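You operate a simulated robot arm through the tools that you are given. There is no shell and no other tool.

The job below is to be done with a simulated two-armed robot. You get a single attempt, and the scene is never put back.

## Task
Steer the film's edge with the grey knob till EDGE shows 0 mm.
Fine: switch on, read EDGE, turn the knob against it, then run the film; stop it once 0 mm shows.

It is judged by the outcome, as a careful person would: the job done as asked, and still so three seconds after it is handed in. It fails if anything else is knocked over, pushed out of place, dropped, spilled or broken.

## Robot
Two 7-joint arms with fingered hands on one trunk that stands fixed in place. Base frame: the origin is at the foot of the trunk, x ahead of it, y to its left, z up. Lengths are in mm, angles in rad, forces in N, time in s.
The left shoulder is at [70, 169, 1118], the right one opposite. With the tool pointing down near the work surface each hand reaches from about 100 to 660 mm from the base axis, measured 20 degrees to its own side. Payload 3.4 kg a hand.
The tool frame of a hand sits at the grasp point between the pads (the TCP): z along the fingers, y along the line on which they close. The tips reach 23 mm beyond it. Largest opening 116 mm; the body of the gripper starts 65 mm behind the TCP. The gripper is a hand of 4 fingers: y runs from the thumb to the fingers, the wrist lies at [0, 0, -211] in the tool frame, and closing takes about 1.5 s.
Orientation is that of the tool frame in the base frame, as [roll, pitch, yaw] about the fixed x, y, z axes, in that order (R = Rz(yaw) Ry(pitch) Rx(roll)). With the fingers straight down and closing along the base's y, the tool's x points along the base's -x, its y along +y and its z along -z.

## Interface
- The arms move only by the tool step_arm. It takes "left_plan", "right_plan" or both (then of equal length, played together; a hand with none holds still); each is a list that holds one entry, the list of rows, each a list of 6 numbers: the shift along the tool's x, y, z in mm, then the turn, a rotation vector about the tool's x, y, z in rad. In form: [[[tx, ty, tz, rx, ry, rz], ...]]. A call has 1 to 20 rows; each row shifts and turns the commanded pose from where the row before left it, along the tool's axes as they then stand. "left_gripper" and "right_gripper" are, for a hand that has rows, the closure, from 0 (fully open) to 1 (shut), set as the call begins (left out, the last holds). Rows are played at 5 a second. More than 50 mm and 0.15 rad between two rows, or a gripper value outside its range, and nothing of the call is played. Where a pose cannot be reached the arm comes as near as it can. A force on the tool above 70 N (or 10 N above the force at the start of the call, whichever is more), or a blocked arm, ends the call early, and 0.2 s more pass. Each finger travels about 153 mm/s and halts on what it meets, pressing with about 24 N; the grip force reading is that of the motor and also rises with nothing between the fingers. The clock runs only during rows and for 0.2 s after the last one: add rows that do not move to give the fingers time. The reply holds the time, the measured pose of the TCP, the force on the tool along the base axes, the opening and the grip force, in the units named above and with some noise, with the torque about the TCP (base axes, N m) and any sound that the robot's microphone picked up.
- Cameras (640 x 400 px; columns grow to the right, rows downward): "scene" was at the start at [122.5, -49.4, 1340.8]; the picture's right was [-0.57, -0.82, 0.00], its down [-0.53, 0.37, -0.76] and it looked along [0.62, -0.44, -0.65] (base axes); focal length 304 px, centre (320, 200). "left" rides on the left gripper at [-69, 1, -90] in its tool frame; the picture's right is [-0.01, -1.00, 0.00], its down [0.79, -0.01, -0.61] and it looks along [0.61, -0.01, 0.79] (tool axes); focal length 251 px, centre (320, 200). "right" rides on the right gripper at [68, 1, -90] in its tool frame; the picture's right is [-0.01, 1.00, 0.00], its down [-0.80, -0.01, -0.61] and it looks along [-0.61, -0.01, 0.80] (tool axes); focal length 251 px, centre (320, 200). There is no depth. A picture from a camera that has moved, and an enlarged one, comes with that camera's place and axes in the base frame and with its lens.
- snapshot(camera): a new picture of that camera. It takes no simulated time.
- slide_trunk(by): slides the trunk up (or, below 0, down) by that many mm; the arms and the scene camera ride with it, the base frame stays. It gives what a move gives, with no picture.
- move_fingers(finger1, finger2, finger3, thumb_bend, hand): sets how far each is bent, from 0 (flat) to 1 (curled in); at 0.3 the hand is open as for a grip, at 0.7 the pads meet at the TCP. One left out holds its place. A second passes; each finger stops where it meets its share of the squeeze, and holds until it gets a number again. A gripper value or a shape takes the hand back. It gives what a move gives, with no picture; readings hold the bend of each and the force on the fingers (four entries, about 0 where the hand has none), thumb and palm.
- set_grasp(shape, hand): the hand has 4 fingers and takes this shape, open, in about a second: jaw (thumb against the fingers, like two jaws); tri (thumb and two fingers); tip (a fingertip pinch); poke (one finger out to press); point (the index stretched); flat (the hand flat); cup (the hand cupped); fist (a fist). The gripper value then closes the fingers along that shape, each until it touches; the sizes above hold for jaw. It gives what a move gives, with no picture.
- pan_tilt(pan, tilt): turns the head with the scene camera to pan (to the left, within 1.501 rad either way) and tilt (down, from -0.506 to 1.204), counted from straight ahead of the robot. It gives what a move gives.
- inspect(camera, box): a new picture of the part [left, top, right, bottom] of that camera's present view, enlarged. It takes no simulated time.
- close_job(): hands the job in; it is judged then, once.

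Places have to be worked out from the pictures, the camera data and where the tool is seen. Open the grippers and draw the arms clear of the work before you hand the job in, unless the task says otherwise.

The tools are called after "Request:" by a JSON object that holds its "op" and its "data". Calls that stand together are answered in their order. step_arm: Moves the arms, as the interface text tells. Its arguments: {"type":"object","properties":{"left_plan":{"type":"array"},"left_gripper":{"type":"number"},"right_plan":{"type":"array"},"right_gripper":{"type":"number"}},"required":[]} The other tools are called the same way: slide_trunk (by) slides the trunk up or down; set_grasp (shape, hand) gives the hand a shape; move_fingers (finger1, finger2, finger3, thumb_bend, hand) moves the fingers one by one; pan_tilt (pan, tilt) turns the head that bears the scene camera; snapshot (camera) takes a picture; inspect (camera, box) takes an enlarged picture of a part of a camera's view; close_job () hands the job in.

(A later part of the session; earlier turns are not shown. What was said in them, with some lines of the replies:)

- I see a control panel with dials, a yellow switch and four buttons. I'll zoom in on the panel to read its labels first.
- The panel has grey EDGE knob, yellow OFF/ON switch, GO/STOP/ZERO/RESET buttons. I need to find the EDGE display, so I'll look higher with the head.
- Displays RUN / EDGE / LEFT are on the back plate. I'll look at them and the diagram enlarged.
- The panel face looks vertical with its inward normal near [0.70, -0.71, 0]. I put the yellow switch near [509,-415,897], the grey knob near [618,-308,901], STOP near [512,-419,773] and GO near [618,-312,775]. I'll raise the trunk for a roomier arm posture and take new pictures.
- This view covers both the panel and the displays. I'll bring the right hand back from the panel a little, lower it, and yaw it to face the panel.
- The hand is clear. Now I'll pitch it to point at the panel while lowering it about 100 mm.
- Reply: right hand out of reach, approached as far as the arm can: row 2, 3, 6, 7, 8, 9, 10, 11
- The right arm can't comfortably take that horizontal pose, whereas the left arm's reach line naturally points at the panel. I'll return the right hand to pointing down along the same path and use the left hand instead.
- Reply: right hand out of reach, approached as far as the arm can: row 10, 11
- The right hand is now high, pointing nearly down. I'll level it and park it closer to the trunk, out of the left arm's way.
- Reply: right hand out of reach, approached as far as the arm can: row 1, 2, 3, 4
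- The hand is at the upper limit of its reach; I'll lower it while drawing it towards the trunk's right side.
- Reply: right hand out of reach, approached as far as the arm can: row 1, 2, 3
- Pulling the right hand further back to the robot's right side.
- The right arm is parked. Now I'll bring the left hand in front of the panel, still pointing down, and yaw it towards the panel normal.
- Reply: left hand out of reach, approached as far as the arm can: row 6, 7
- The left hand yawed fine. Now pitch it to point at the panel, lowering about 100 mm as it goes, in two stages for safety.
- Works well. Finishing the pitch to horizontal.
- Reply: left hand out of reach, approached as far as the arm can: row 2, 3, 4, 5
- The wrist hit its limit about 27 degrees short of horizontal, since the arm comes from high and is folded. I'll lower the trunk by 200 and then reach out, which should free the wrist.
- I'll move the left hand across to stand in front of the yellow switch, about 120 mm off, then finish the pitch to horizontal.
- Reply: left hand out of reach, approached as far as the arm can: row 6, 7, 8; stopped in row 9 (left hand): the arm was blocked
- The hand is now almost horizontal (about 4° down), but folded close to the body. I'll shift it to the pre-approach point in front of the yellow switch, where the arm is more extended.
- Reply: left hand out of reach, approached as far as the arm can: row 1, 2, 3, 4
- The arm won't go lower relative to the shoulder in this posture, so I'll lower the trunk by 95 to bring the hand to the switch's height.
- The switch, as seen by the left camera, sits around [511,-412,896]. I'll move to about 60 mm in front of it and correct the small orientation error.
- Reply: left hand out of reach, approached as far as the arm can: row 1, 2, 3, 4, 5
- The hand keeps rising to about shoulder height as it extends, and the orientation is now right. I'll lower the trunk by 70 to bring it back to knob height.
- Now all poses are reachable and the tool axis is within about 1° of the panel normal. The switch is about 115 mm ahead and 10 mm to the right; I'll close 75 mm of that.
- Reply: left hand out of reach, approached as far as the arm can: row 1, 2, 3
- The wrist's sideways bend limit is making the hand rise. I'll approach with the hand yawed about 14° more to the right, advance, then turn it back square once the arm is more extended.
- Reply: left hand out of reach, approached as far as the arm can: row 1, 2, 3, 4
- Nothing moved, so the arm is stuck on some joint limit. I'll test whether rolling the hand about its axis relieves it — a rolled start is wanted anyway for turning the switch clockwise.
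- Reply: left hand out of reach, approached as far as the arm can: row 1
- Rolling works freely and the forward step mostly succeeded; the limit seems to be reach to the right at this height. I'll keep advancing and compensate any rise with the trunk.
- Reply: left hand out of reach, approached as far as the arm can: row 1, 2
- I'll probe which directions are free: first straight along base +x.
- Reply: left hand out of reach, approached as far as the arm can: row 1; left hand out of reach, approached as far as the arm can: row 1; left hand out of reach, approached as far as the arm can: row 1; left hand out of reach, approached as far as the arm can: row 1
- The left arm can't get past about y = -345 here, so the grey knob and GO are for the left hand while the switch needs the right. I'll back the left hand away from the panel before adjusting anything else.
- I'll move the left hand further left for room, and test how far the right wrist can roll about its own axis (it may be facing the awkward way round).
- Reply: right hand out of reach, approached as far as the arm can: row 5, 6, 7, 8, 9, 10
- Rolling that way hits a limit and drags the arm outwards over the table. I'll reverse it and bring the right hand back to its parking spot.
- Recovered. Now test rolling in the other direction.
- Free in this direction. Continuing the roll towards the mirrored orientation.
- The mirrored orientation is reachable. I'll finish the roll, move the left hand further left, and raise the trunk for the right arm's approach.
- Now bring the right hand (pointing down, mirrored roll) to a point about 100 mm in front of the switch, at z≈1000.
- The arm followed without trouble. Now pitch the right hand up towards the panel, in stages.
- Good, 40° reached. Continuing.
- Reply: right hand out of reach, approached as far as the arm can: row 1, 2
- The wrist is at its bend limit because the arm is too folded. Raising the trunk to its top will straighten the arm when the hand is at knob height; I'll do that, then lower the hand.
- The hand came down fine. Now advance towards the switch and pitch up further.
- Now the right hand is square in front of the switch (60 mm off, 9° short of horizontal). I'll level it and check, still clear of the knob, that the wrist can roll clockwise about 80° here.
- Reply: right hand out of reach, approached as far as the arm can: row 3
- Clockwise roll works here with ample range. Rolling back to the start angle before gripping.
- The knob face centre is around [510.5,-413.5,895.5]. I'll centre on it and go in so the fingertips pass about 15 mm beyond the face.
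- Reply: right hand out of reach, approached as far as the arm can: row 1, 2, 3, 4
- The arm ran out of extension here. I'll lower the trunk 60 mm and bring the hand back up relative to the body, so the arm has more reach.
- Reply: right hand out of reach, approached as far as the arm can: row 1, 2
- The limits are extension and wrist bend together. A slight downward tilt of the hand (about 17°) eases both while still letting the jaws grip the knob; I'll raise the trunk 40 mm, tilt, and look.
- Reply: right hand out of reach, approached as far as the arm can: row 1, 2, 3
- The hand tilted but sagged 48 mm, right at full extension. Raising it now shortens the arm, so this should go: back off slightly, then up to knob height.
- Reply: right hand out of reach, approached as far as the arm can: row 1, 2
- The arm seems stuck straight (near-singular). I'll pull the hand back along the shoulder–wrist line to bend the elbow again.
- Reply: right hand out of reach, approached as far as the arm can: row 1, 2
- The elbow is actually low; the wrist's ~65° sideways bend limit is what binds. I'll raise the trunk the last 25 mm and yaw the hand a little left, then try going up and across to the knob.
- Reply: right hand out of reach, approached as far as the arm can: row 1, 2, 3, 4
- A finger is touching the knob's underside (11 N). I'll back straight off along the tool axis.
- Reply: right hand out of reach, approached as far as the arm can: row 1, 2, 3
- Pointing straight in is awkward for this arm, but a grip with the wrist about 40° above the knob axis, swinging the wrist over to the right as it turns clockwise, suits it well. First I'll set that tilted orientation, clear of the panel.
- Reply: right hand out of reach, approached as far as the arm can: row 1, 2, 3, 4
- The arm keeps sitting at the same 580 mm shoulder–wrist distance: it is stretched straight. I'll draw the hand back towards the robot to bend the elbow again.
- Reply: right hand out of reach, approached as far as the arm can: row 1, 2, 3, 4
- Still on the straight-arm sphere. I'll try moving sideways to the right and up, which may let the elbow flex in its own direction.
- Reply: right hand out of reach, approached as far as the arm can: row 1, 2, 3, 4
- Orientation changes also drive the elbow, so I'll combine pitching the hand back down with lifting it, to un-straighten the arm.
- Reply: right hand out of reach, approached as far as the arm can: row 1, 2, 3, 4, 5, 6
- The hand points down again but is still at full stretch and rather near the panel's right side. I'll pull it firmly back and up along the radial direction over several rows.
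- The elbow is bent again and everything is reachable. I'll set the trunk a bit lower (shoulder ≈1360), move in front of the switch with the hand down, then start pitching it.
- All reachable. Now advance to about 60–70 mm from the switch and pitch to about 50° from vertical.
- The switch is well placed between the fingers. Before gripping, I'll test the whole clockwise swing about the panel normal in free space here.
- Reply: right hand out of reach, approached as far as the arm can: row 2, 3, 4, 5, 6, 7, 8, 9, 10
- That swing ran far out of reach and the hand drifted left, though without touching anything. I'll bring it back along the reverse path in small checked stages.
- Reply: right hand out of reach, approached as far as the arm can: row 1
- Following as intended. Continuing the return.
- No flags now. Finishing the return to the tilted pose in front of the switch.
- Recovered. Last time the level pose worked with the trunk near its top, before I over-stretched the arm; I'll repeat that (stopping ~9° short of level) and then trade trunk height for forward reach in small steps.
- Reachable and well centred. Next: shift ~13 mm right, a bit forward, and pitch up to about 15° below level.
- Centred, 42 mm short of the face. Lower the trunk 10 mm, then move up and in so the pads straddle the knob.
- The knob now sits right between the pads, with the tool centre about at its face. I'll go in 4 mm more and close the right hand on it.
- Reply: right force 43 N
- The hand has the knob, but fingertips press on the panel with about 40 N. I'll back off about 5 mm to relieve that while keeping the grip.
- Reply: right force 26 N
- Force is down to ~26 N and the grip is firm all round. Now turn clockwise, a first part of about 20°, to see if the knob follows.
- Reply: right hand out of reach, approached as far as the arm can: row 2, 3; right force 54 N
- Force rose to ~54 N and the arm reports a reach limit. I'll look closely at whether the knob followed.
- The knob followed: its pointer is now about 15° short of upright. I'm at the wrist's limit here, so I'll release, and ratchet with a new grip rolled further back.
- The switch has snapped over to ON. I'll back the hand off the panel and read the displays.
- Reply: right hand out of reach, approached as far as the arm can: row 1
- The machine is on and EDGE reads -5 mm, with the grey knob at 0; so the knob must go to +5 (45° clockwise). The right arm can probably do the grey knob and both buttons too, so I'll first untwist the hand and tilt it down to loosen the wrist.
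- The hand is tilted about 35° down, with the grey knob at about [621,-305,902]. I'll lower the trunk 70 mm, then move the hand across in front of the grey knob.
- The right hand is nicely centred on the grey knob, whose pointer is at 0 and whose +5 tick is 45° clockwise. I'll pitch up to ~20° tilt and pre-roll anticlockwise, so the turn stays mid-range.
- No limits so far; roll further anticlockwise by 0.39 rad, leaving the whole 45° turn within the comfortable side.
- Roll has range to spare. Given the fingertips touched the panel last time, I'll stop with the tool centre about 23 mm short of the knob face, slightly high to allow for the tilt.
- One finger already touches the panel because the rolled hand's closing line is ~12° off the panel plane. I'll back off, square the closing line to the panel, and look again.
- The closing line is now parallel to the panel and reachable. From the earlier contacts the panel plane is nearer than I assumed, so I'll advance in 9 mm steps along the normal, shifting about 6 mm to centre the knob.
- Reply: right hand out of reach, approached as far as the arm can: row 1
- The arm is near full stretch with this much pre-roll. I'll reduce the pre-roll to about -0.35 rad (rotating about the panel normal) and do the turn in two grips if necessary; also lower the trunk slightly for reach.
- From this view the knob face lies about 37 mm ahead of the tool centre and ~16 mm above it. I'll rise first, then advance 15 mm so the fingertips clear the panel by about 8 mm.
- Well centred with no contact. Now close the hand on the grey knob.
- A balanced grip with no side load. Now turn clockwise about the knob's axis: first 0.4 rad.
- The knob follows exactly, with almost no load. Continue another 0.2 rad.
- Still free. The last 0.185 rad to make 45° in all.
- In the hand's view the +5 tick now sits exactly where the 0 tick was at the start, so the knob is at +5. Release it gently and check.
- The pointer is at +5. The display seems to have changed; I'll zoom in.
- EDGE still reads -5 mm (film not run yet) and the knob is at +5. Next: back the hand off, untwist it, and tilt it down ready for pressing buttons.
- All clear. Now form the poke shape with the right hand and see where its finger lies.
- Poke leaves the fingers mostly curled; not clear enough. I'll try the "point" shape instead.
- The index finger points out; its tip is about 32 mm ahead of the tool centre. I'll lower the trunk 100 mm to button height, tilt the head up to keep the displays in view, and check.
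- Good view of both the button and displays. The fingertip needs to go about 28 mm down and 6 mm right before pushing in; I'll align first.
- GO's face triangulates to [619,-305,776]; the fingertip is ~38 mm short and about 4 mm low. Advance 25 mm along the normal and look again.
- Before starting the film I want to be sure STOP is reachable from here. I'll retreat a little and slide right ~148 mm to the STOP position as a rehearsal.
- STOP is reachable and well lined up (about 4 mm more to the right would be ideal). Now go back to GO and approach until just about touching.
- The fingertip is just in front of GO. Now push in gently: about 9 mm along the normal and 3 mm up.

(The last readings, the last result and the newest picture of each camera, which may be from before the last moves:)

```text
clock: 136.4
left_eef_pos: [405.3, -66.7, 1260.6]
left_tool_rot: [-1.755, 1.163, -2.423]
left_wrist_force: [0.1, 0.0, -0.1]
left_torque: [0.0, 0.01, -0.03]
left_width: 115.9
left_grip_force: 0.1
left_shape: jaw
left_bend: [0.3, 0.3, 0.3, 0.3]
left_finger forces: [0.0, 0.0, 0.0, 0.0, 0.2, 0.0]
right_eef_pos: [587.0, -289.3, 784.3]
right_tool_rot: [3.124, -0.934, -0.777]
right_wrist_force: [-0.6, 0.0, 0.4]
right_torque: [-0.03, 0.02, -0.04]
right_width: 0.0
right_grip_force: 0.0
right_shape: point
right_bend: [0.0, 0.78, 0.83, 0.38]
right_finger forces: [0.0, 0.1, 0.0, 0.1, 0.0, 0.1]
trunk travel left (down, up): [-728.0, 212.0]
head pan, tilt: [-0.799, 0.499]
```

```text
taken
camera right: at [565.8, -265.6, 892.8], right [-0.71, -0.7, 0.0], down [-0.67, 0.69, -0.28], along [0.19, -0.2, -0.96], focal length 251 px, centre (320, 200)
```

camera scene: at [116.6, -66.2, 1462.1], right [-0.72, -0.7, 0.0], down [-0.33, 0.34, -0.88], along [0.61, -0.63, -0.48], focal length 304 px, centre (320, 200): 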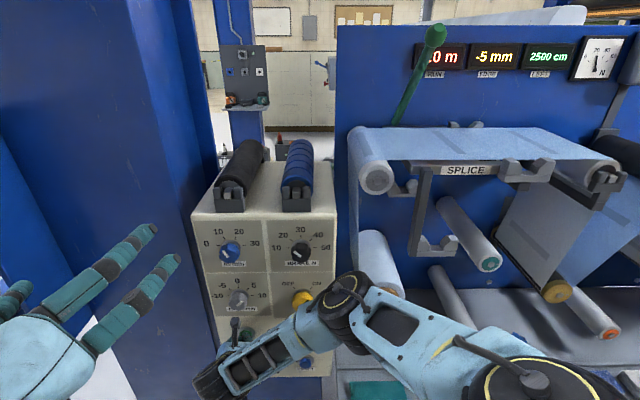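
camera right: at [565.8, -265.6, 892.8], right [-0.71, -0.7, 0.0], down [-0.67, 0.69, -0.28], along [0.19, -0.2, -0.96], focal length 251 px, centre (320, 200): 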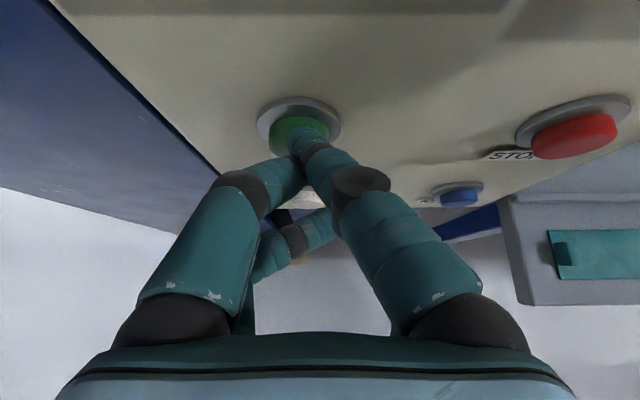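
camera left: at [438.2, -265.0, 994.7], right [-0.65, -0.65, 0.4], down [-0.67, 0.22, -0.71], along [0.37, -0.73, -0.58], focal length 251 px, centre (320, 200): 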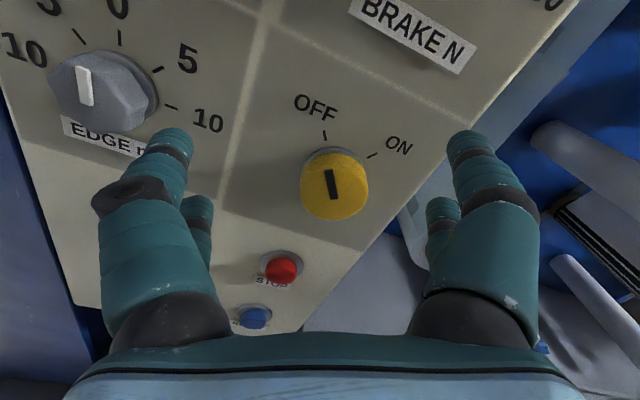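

No contact yet. Push further in 3 mm steps.

Request:
{"op": "step_arm", "data": {"right_plan": [[[1.8, 0, 2.4, 0, 0, 0], [1.8, 0, 2.4, 0, 0, 0], [1.8, 0, 2.4, 0, 0, 0]]]}}

Request:
{"op": "inspect", "data": {"camera": "scene", "box": [190, 20, 640, 360]}}

```text
clock: 137.2
left_eef_pos: [404.6, -65.0, 1262.5]
left_tool_rot: [-1.75, 1.162, -2.419]
left_wrist_force: [-0.5, 0.4, -0.2]
left_torque: [0.01, -0.02, 0.0]
left_width: 115.9
left_grip_force: 0.0
left_shape: jaw
left_bend: [0.3, 0.3, 0.3, 0.3]
left_finger forces: [0.0, 0.0, 0.0, 0.0, 0.1, 0.0]
right_eef_pos: [593.3, -294.5, 784.0]
right_tool_rot: [3.124, -0.933, -0.776]
right_wrist_force: [-3.2, 3.4, 2.6]
right_torque: [0.0, -0.03, 0.01]
right_width: 0.0
right_grip_force: 0.0
right_shape: point
right_bend: [0.0, 0.78, 0.83, 0.39]
right_finger forces: [0.1, 0.0, 0.1, 0.1, 0.1, 0.1]
trunk travel left (down, up): [-728.0, 212.0]
head pan, tilt: [-0.799, 0.499]
heard: click
```

```text
1.18 times, centred on (415, 190) of scene
camera zoom: at [115.1, -65.0, 1462.3], right [-0.72, -0.7, 0.0], down [-0.33, 0.34, -0.88], along [0.61, -0.63, -0.48], focal length 358 px, centre (208, 212)
```

zoom: 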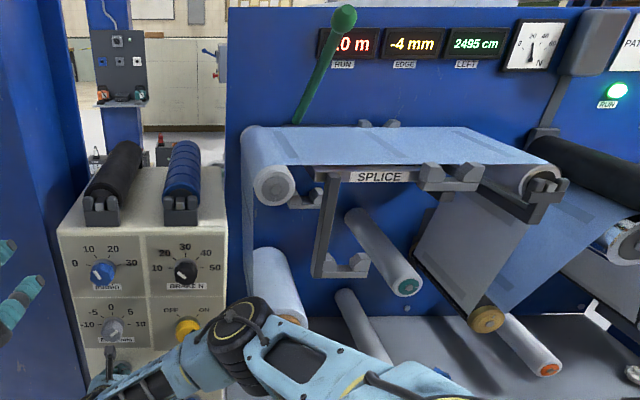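

Click: the film is running and EDGE already shows -4 mm at 2495 cm. Moving straight over to STOP now.

Request:
{"op": "step_arm", "data": {"right_plan": [[[-9, 5, -12, 0, 0, 0], [0, 49, 0, 0, 0, 0], [0, 49, 0, 0, 0, 0], [0, 49, 0, 0, 0, 0]]]}}

Request:
{"op": "inspect", "data": {"camera": "scene", "box": [190, 20, 640, 360]}}

Request:
{"op": "snapshot", "data": {"camera": "right"}}

```text
clock: 138.2
left_eef_pos: [406.3, -64.9, 1260.8]
left_tool_rot: [-1.755, 1.165, -2.421]
left_wrist_force: [-0.3, -0.8, 0.2]
left_torque: [0.02, 0.02, 0.02]
left_width: 115.8
left_grip_force: 0.0
left_shape: jaw
left_bend: [0.3, 0.3, 0.3, 0.3]
left_finger forces: [0.0, 0.0, 0.0, 0.1, 0.1, 0.1]
right_eef_pos: [474.3, -391.5, 786.4]
right_tool_rot: [3.125, -0.931, -0.777]
right_wrist_force: [-0.4, 0.1, -0.3]
right_torque: [0.04, -0.01, 0.03]
right_width: 0.1
right_grip_force: 0.0
right_shape: point
right_bend: [0.0, 0.78, 0.83, 0.39]
right_finger forces: [0.0, 0.0, 0.0, 0.1, 0.1, 0.0]
trunk travel left (down, up): [-728.0, 212.0]
head pan, tilt: [-0.799, 0.499]
```

```text
1.18 times, centred on (415, 190) of scene
camera zoom: at [116.0, -66.3, 1462.1], right [-0.72, -0.7, 0.0], down [-0.33, 0.34, -0.88], along [0.61, -0.63, -0.48], focal length 358 px, centre (208, 212)
```

zoom: 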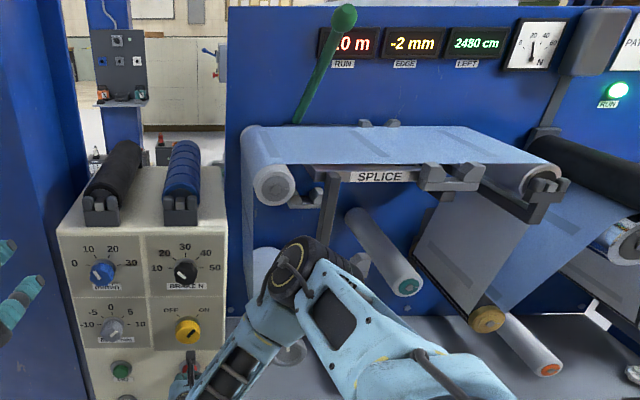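

```text
taken
camera right: at [453.1, -368.2, 896.0], right [-0.72, -0.7, 0.0], down [-0.67, 0.69, -0.28], along [0.19, -0.2, -0.96], focal length 251 px, centre (320, 200)
```

right: 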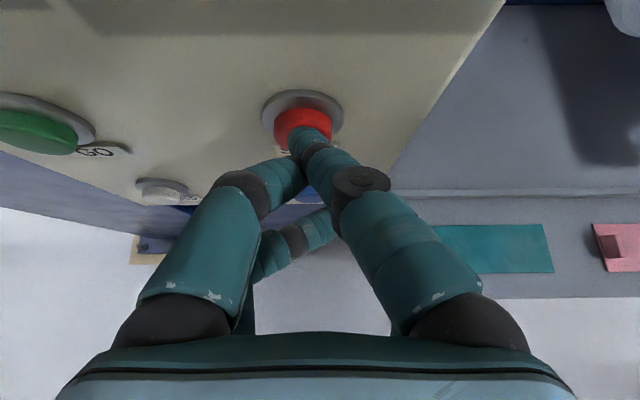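

EDGE -2 mm at 2480 cm, moving about 2 mm/s, and the finger is right at STOP. One small approach step, then look again.

Request:
{"op": "step_arm", "data": {"right_plan": [[[6, 0, 8, 0, 0, 0]]]}}

Request:
{"op": "inspect", "data": {"camera": "scene", "box": [390, 30, 640, 100]}}

```text
clock: 138.6
left_eef_pos: [406.9, -64.7, 1259.4]
left_tool_rot: [-1.753, 1.166, -2.424]
left_wrist_force: [0.7, 0.2, -1.2]
left_torque: [-0.01, -0.03, -0.03]
left_width: 115.9
left_grip_force: 0.0
left_shape: jaw
left_bend: [0.3, 0.3, 0.3, 0.3]
left_finger forces: [0.1, 0.0, 0.0, 0.0, 0.1, 0.0]
right_eef_pos: [482.2, -398.5, 785.6]
right_tool_rot: [3.123, -0.934, -0.775]
right_wrist_force: [-0.5, 0.1, -0.4]
right_torque: [-0.01, 0.01, 0.02]
right_width: 0.2
right_grip_force: 0.1
right_shape: point
right_bend: [0.0, 0.78, 0.82, 0.39]
right_finger forces: [0.0, 0.1, 0.0, 0.0, 0.0, 0.0]
trunk travel left (down, up): [-728.0, 212.0]
head pan, tilt: [-0.799, 0.499]
```

```text
2.56 times, centred on (515, 65) of scene
camera zoom: at [116.8, -66.3, 1462.1], right [-0.72, -0.7, 0.0], down [-0.33, 0.34, -0.88], along [0.61, -0.63, -0.48], focal length 779 px, centre (-179, 546)
```

zoom: 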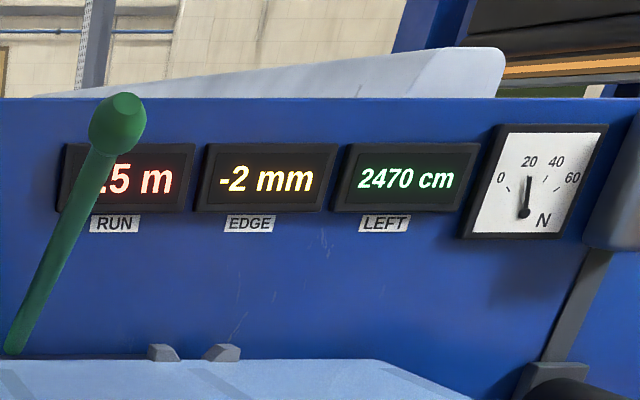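

Still -2 mm at 2470 cm: the approach is slowing (it looks like it settles towards zero). I'll hold with the finger at STOP and keep reading.

Request:
{"op": "step_arm", "data": {"right_plan": [[[0, 0, 0, 0, 0, 0], [0, 0, 0, 0, 0, 0]]]}}

Request:
{"op": "inspect", "data": {"camera": "scene", "box": [390, 30, 640, 100]}}

```text
clock: 139.2
left_eef_pos: [405.8, -64.6, 1259.1]
left_tool_rot: [-1.755, 1.166, -2.423]
left_wrist_force: [-0.4, -0.5, 0.5]
left_torque: [0.02, -0.01, -0.01]
left_width: 116.0
left_grip_force: 0.0
left_shape: jaw
left_bend: [0.3, 0.3, 0.3, 0.3]
left_finger forces: [0.0, 0.0, 0.0, 0.0, 0.0, 0.0]
right_eef_pos: [481.5, -397.6, 786.2]
right_tool_rot: [3.121, -0.936, -0.775]
right_wrist_force: [-0.1, -0.2, -0.3]
right_torque: [0.0, 0.01, 0.02]
right_width: 0.2
right_grip_force: 0.0
right_shape: point
right_bend: [0.0, 0.78, 0.83, 0.39]
right_finger forces: [0.0, 0.0, 0.0, 0.0, 0.0, 0.0]
trunk travel left (down, up): [-728.0, 212.0]
head pan, tilt: [-0.799, 0.499]
```

```text
2.56 times, centred on (515, 65) of scene
camera zoom: at [116.6, -66.2, 1462.1], right [-0.72, -0.7, 0.0], down [-0.33, 0.34, -0.88], along [0.61, -0.63, -0.48], focal length 779 px, centre (-179, 546)
```

zoom: 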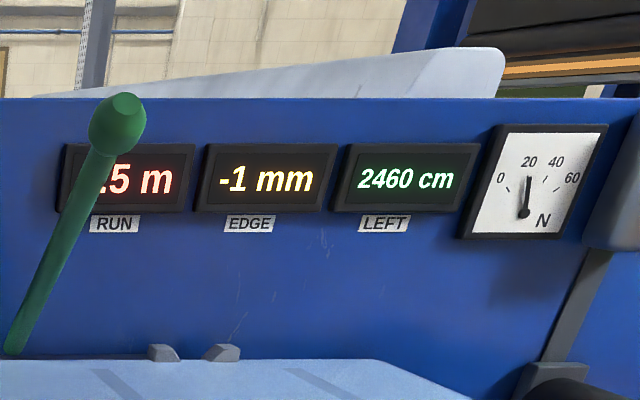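

Now -1 mm at 2460 cm. Hold a little longer.

Request:
{"op": "step_arm", "data": {"right_plan": [[[0, 0, 0, 0, 0, 0], [0, 0, 0, 0, 0, 0]]]}}

Request:
{"op": "inspect", "data": {"camera": "scene", "box": [390, 30, 640, 100]}}

```text
clock: 139.8
left_eef_pos: [406.7, -64.9, 1260.6]
left_tool_rot: [-1.754, 1.163, -2.421]
left_wrist_force: [0.0, 0.5, -0.7]
left_torque: [-0.02, -0.02, 0.01]
left_width: 115.8
left_grip_force: 0.1
left_shape: jaw
left_bend: [0.3, 0.3, 0.3, 0.3]
left_finger forces: [0.0, 0.0, 0.0, 0.0, 0.0, 0.0]
right_eef_pos: [481.4, -398.2, 786.1]
right_tool_rot: [3.122, -0.932, -0.776]
right_wrist_force: [-0.2, -0.9, -0.7]
right_torque: [0.01, -0.01, 0.02]
right_width: 0.1
right_grip_force: 0.1
right_shape: point
right_bend: [0.0, 0.78, 0.82, 0.39]
right_finger forces: [0.0, 0.1, 0.0, 0.1, 0.1, 0.1]
trunk travel left (down, up): [-728.0, 212.0]
head pan, tilt: [-0.799, 0.499]
```

```text
2.56 times, centred on (515, 65) of scene
camera zoom: at [116.6, -66.1, 1462.1], right [-0.72, -0.7, 0.0], down [-0.33, 0.34, -0.88], along [0.61, -0.63, -0.48], focal length 779 px, centre (-179, 546)
```

zoom: 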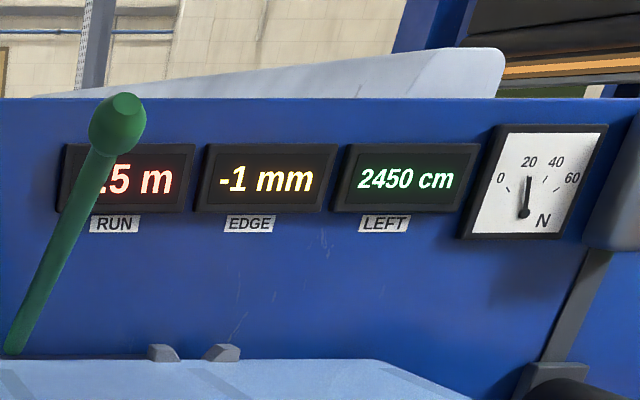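

Still -1 mm at 2450 cm, converging slowly. Hold on.

Request:
{"op": "step_arm", "data": {"right_plan": [[[0, 0, 0, 0, 0, 0], [0, 0, 0, 0, 0, 0], [0, 0, 0, 0, 0, 0]]]}}

Request:
{"op": "inspect", "data": {"camera": "scene", "box": [390, 30, 640, 100]}}

```text
clock: 140.6
left_eef_pos: [406.9, -64.7, 1260.4]
left_tool_rot: [-1.754, 1.167, -2.423]
left_wrist_force: [0.1, 0.1, -0.1]
left_torque: [0.01, 0.03, 0.01]
left_width: 115.8
left_grip_force: 0.1
left_shape: jaw
left_bend: [0.3, 0.3, 0.3, 0.3]
left_finger forces: [0.0, 0.0, 0.0, 0.0, 0.0, 0.0]
right_eef_pos: [481.0, -398.1, 787.0]
right_tool_rot: [3.121, -0.934, -0.775]
right_wrist_force: [0.1, 0.0, -0.8]
right_torque: [0.01, 0.01, -0.03]
right_width: 0.1
right_grip_force: 0.1
right_shape: point
right_bend: [0.0, 0.78, 0.82, 0.39]
right_finger forces: [0.0, 0.0, 0.1, 0.0, 0.1, 0.0]
trunk travel left (down, up): [-728.0, 212.0]
head pan, tilt: [-0.799, 0.499]
```

```text
2.56 times, centred on (515, 65) of scene
camera zoom: at [116.6, -66.1, 1462.1], right [-0.72, -0.7, 0.0], down [-0.33, 0.34, -0.88], along [0.61, -0.63, -0.48], focal length 779 px, centre (-179, 546)
```

zoom: 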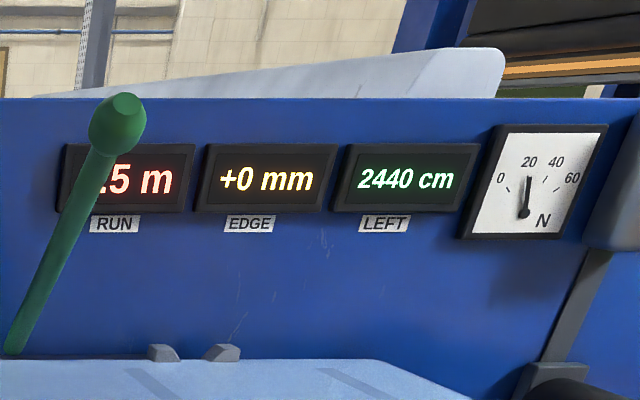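

EDGE shows 0 mm. Press STOP now and draw back.

Request:
{"op": "step_arm", "data": {"right_plan": [[[2.4, 0, 3.2, 0, 0, 0], [2.4, 0, 3.2, 0, 0, 0]]]}}

Request:
{"op": "inspect", "data": {"camera": "scene", "box": [190, 20, 640, 360]}}

```text
clock: 141.2
left_eef_pos: [404.3, -64.2, 1261.8]
left_tool_rot: [-1.75, 1.163, -2.416]
left_wrist_force: [0.4, 0.2, 0.1]
left_torque: [0.03, -0.01, 0.01]
left_width: 115.7
left_grip_force: 0.1
left_shape: jaw
left_bend: [0.3, 0.3, 0.3, 0.3]
left_finger forces: [0.0, 0.0, 0.1, 0.0, 0.1, 0.0]
right_eef_pos: [486.4, -403.0, 785.9]
right_tool_rot: [3.121, -0.935, -0.776]
right_wrist_force: [-2.3, 3.2, 1.8]
right_torque: [0.0, -0.07, 0.05]
right_width: 0.0
right_grip_force: 0.0
right_shape: point
right_bend: [0.0, 0.78, 0.82, 0.4]
right_finger forces: [0.0, 0.0, 0.0, 0.1, 0.1, 0.0]
trunk travel left (down, up): [-728.0, 212.0]
head pan, tilt: [-0.799, 0.499]
heard: click
```

```text
1.18 times, centred on (415, 190) of scene
camera zoom: at [114.9, -64.8, 1462.3], right [-0.72, -0.7, 0.0], down [-0.33, 0.34, -0.88], along [0.61, -0.63, -0.48], focal length 358 px, centre (208, 212)
```

zoom: 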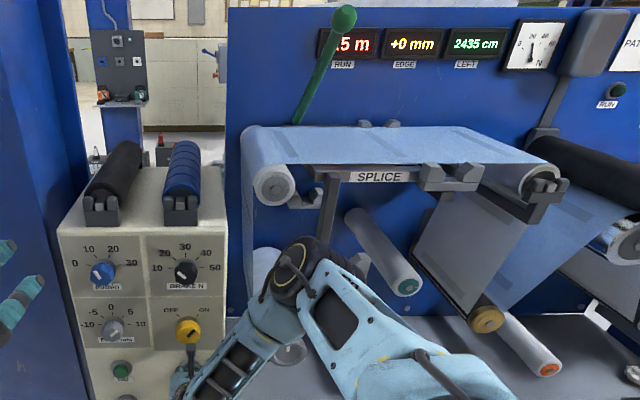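

STOP clicked: the RUN lamp is off, EDGE shows 0 mm, LEFT steady at 2435 cm. Draw the hand back from the panel.

Request:
{"op": "step_arm", "data": {"right_plan": [[[-9, 0, -12, 0, 0, 0], [-18, 0, -24, 0, 0, 0], [-18, 0, -24, 0, 0, 0], [-18, 0, -24, 0, 0, 0], [0, 0, 0, 0, 0, 0]]]}}

Request:
{"op": "snapshot", "data": {"camera": "scene"}}

Request:
{"op": "inspect", "data": {"camera": "scene", "box": [390, 30, 640, 100]}}

```text
clock: 142.4
left_eef_pos: [406.4, -65.3, 1260.8]
left_tool_rot: [-1.754, 1.164, -2.423]
left_wrist_force: [-0.6, -0.2, -0.4]
left_torque: [-0.01, 0.01, 0.01]
left_width: 115.8
left_grip_force: 0.1
left_shape: jaw
left_bend: [0.3, 0.3, 0.3, 0.3]
left_finger forces: [0.0, 0.0, 0.1, 0.0, 0.0, 0.0]
right_eef_pos: [414.2, -329.6, 785.0]
right_tool_rot: [3.122, -0.932, -0.777]
right_wrist_force: [0.8, -0.6, 0.0]
right_torque: [0.01, 0.02, -0.03]
right_width: 0.1
right_grip_force: 0.0
right_shape: point
right_bend: [0.0, 0.78, 0.82, 0.4]
right_finger forces: [0.0, 0.1, 0.0, 0.1, 0.1, 0.0]
trunk travel left (down, up): [-728.0, 212.0]
head pan, tilt: [-0.799, 0.499]
```

```text
taken
camera scene: at [116.7, -66.3, 1462.1], right [-0.72, -0.7, 0.0], down [-0.33, 0.34, -0.88], along [0.61, -0.63, -0.48], focal length 304 px, centre (320, 200)
```

scene: 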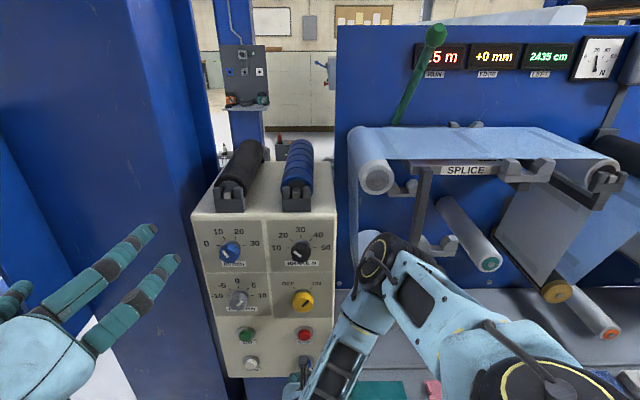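

```text
2.56 times, centred on (515, 65) of scene
camera zoom: at [116.7, -66.3, 1462.1], right [-0.72, -0.7, 0.0], down [-0.33, 0.34, -0.88], along [0.61, -0.63, -0.48], focal length 779 px, centre (-179, 546)
```

zoom: 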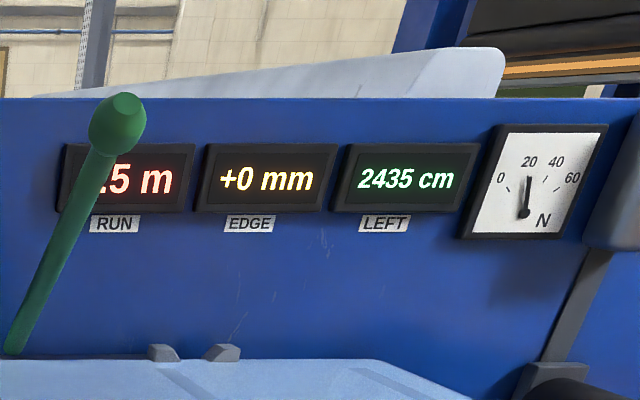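

All holds: EDGE 0 mm, film stopped. I'll open the right hand and draw it back a bit further before handing in.

Request:
{"op": "set_grasp", "data": {"hand": "right", "shape": "jaw"}}

Request:
{"op": "step_arm", "data": {"right_plan": [[[-10, 0, -20, 0, 0, 0], [-5, 0, -20, 0, 0, 0], [0, 0, 0, 0, 0, 0]]], "right_gripper": 0.0}}

Request:
{"op": "snapshot", "data": {"camera": "scene"}}

Request:
{"op": "inspect", "data": {"camera": "scene", "box": [390, 30, 640, 100]}}

Request:
{"op": "inspect", "data": {"camera": "scene", "box": [190, 200, 350, 380]}}

```text
clock: 143.3
left_eef_pos: [406.0, -65.9, 1261.9]
left_tool_rot: [-1.754, 1.165, -2.422]
left_wrist_force: [0.8, -0.5, 0.4]
left_torque: [0.01, 0.0, 0.0]
left_width: 115.9
left_grip_force: 0.0
left_shape: jaw
left_bend: [0.3, 0.3, 0.3, 0.3]
left_finger forces: [0.0, 0.0, 0.1, 0.0, 0.0, 0.1]
right_eef_pos: [414.5, -328.7, 785.8]
right_tool_rot: [3.122, -0.934, -0.776]
right_wrist_force: [-0.3, 0.4, 0.0]
right_torque: [0.02, -0.03, 0.03]
right_width: 115.9
right_grip_force: 0.0
right_shape: jaw
right_bend: [0.3, 0.3, 0.3, 0.3]
right_finger forces: [0.1, 0.0, 0.0, 0.0, 0.1, 0.0]
trunk travel left (down, up): [-728.0, 212.0]
head pan, tilt: [-0.799, 0.499]
```

```text
clock: 144.1
left_eef_pos: [407.1, -66.0, 1260.3]
left_tool_rot: [-1.754, 1.163, -2.423]
left_wrist_force: [-0.8, 0.1, 0.2]
left_torque: [-0.02, 0.0, 0.03]
left_width: 116.0
left_grip_force: 0.1
left_shape: jaw
left_bend: [0.3, 0.3, 0.3, 0.3]
left_finger forces: [0.1, 0.1, 0.0, 0.0, 0.0, 0.1]
right_eef_pos: [385.3, -300.0, 796.3]
right_tool_rot: [3.12, -0.933, -0.774]
right_wrist_force: [0.5, 0.4, -1.1]
right_torque: [0.03, 0.0, 0.03]
right_width: 115.9
right_grip_force: 0.1
right_shape: jaw
right_bend: [0.3, 0.3, 0.3, 0.3]
right_finger forces: [0.0, 0.1, 0.0, 0.0, 0.0, 0.0]
trunk travel left (down, up): [-728.0, 212.0]
head pan, tilt: [-0.799, 0.499]
```

```text
taken
camera scene: at [116.8, -66.3, 1462.1], right [-0.72, -0.7, 0.0], down [-0.33, 0.34, -0.88], along [0.61, -0.63, -0.48], focal length 304 px, centre (320, 200)
```

scene: 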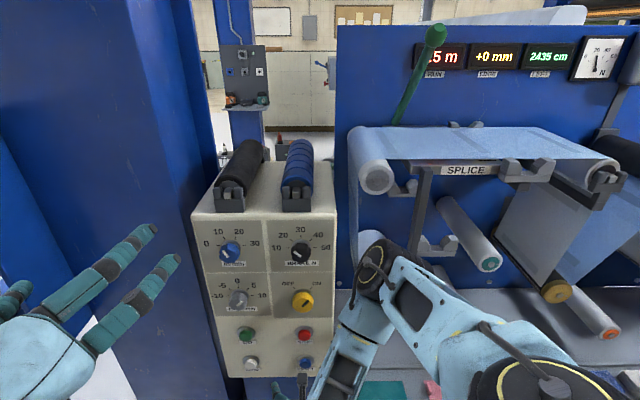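

```text
2.56 times, centred on (515, 65) of scene
camera zoom: at [116.8, -66.3, 1462.1], right [-0.72, -0.7, 0.0], down [-0.33, 0.34, -0.88], along [0.61, -0.63, -0.48], focal length 779 px, centre (-179, 546)
```

zoom: 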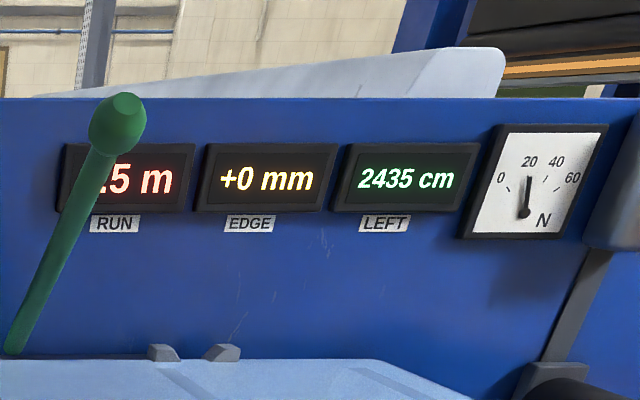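

```text
2.22 times, centred on (270, 290) of scene
camera zoom: at [116.8, -66.3, 1462.1], right [-0.72, -0.7, 0.0], down [-0.33, 0.34, -0.88], along [0.61, -0.63, -0.48], focal length 676 px, centre (431, 0)
```

zoom: 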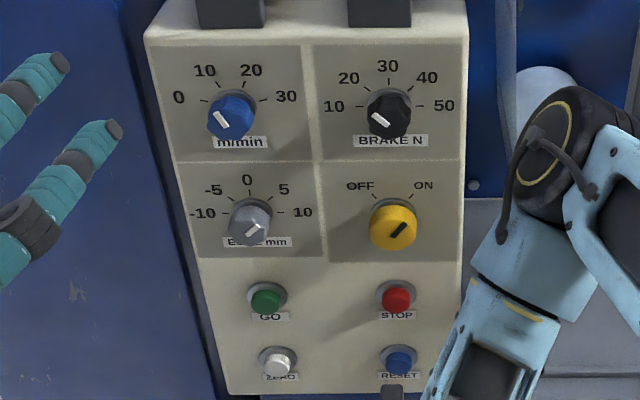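

EDGE shows 0 mm and the film is stopped. The grey knob is at +5, the switch is ON, the other controls are untouched, and both hands are open and clear. Handing in.

Request:
{"op": "close_job", "data": {}}

```text
The job is handed in.
```

The film's edge is steered in: EDGE shows 0 mm (displayed as "+0 mm"), the film is stopped, and I've handed the job in.

- **Reading:** once the yellow switch was on, EDGE read -5 mm with the grey knob at 0.
- **Correction:** I turned the grey knob clockwise to +5.
- **Run:** I pressed GO, watched EDGE climb from -5 to 0, then pressed STOP. About 65 cm of film ran, so LEFT went from 2500 to 2435 cm.
- **Final check:** nearly three seconds after STOP, EDGE still showed 0 mm and LEFT hadn't moved. The speed and brake knobs look unchanged, nothing was knocked over or moved, and both hands are open and clear of the panel.

I stopped as soon as 0 came up, and the display only shows whole millimetres. The true edge could therefore be a few tenths of a millimetre on the minus side.

Getting the arms into position took several tries. A fingertip pushed on the yellow switch at one point, and during the switch turn the hand pressed on the panel with up to about 54 N. I saw no damage from either.
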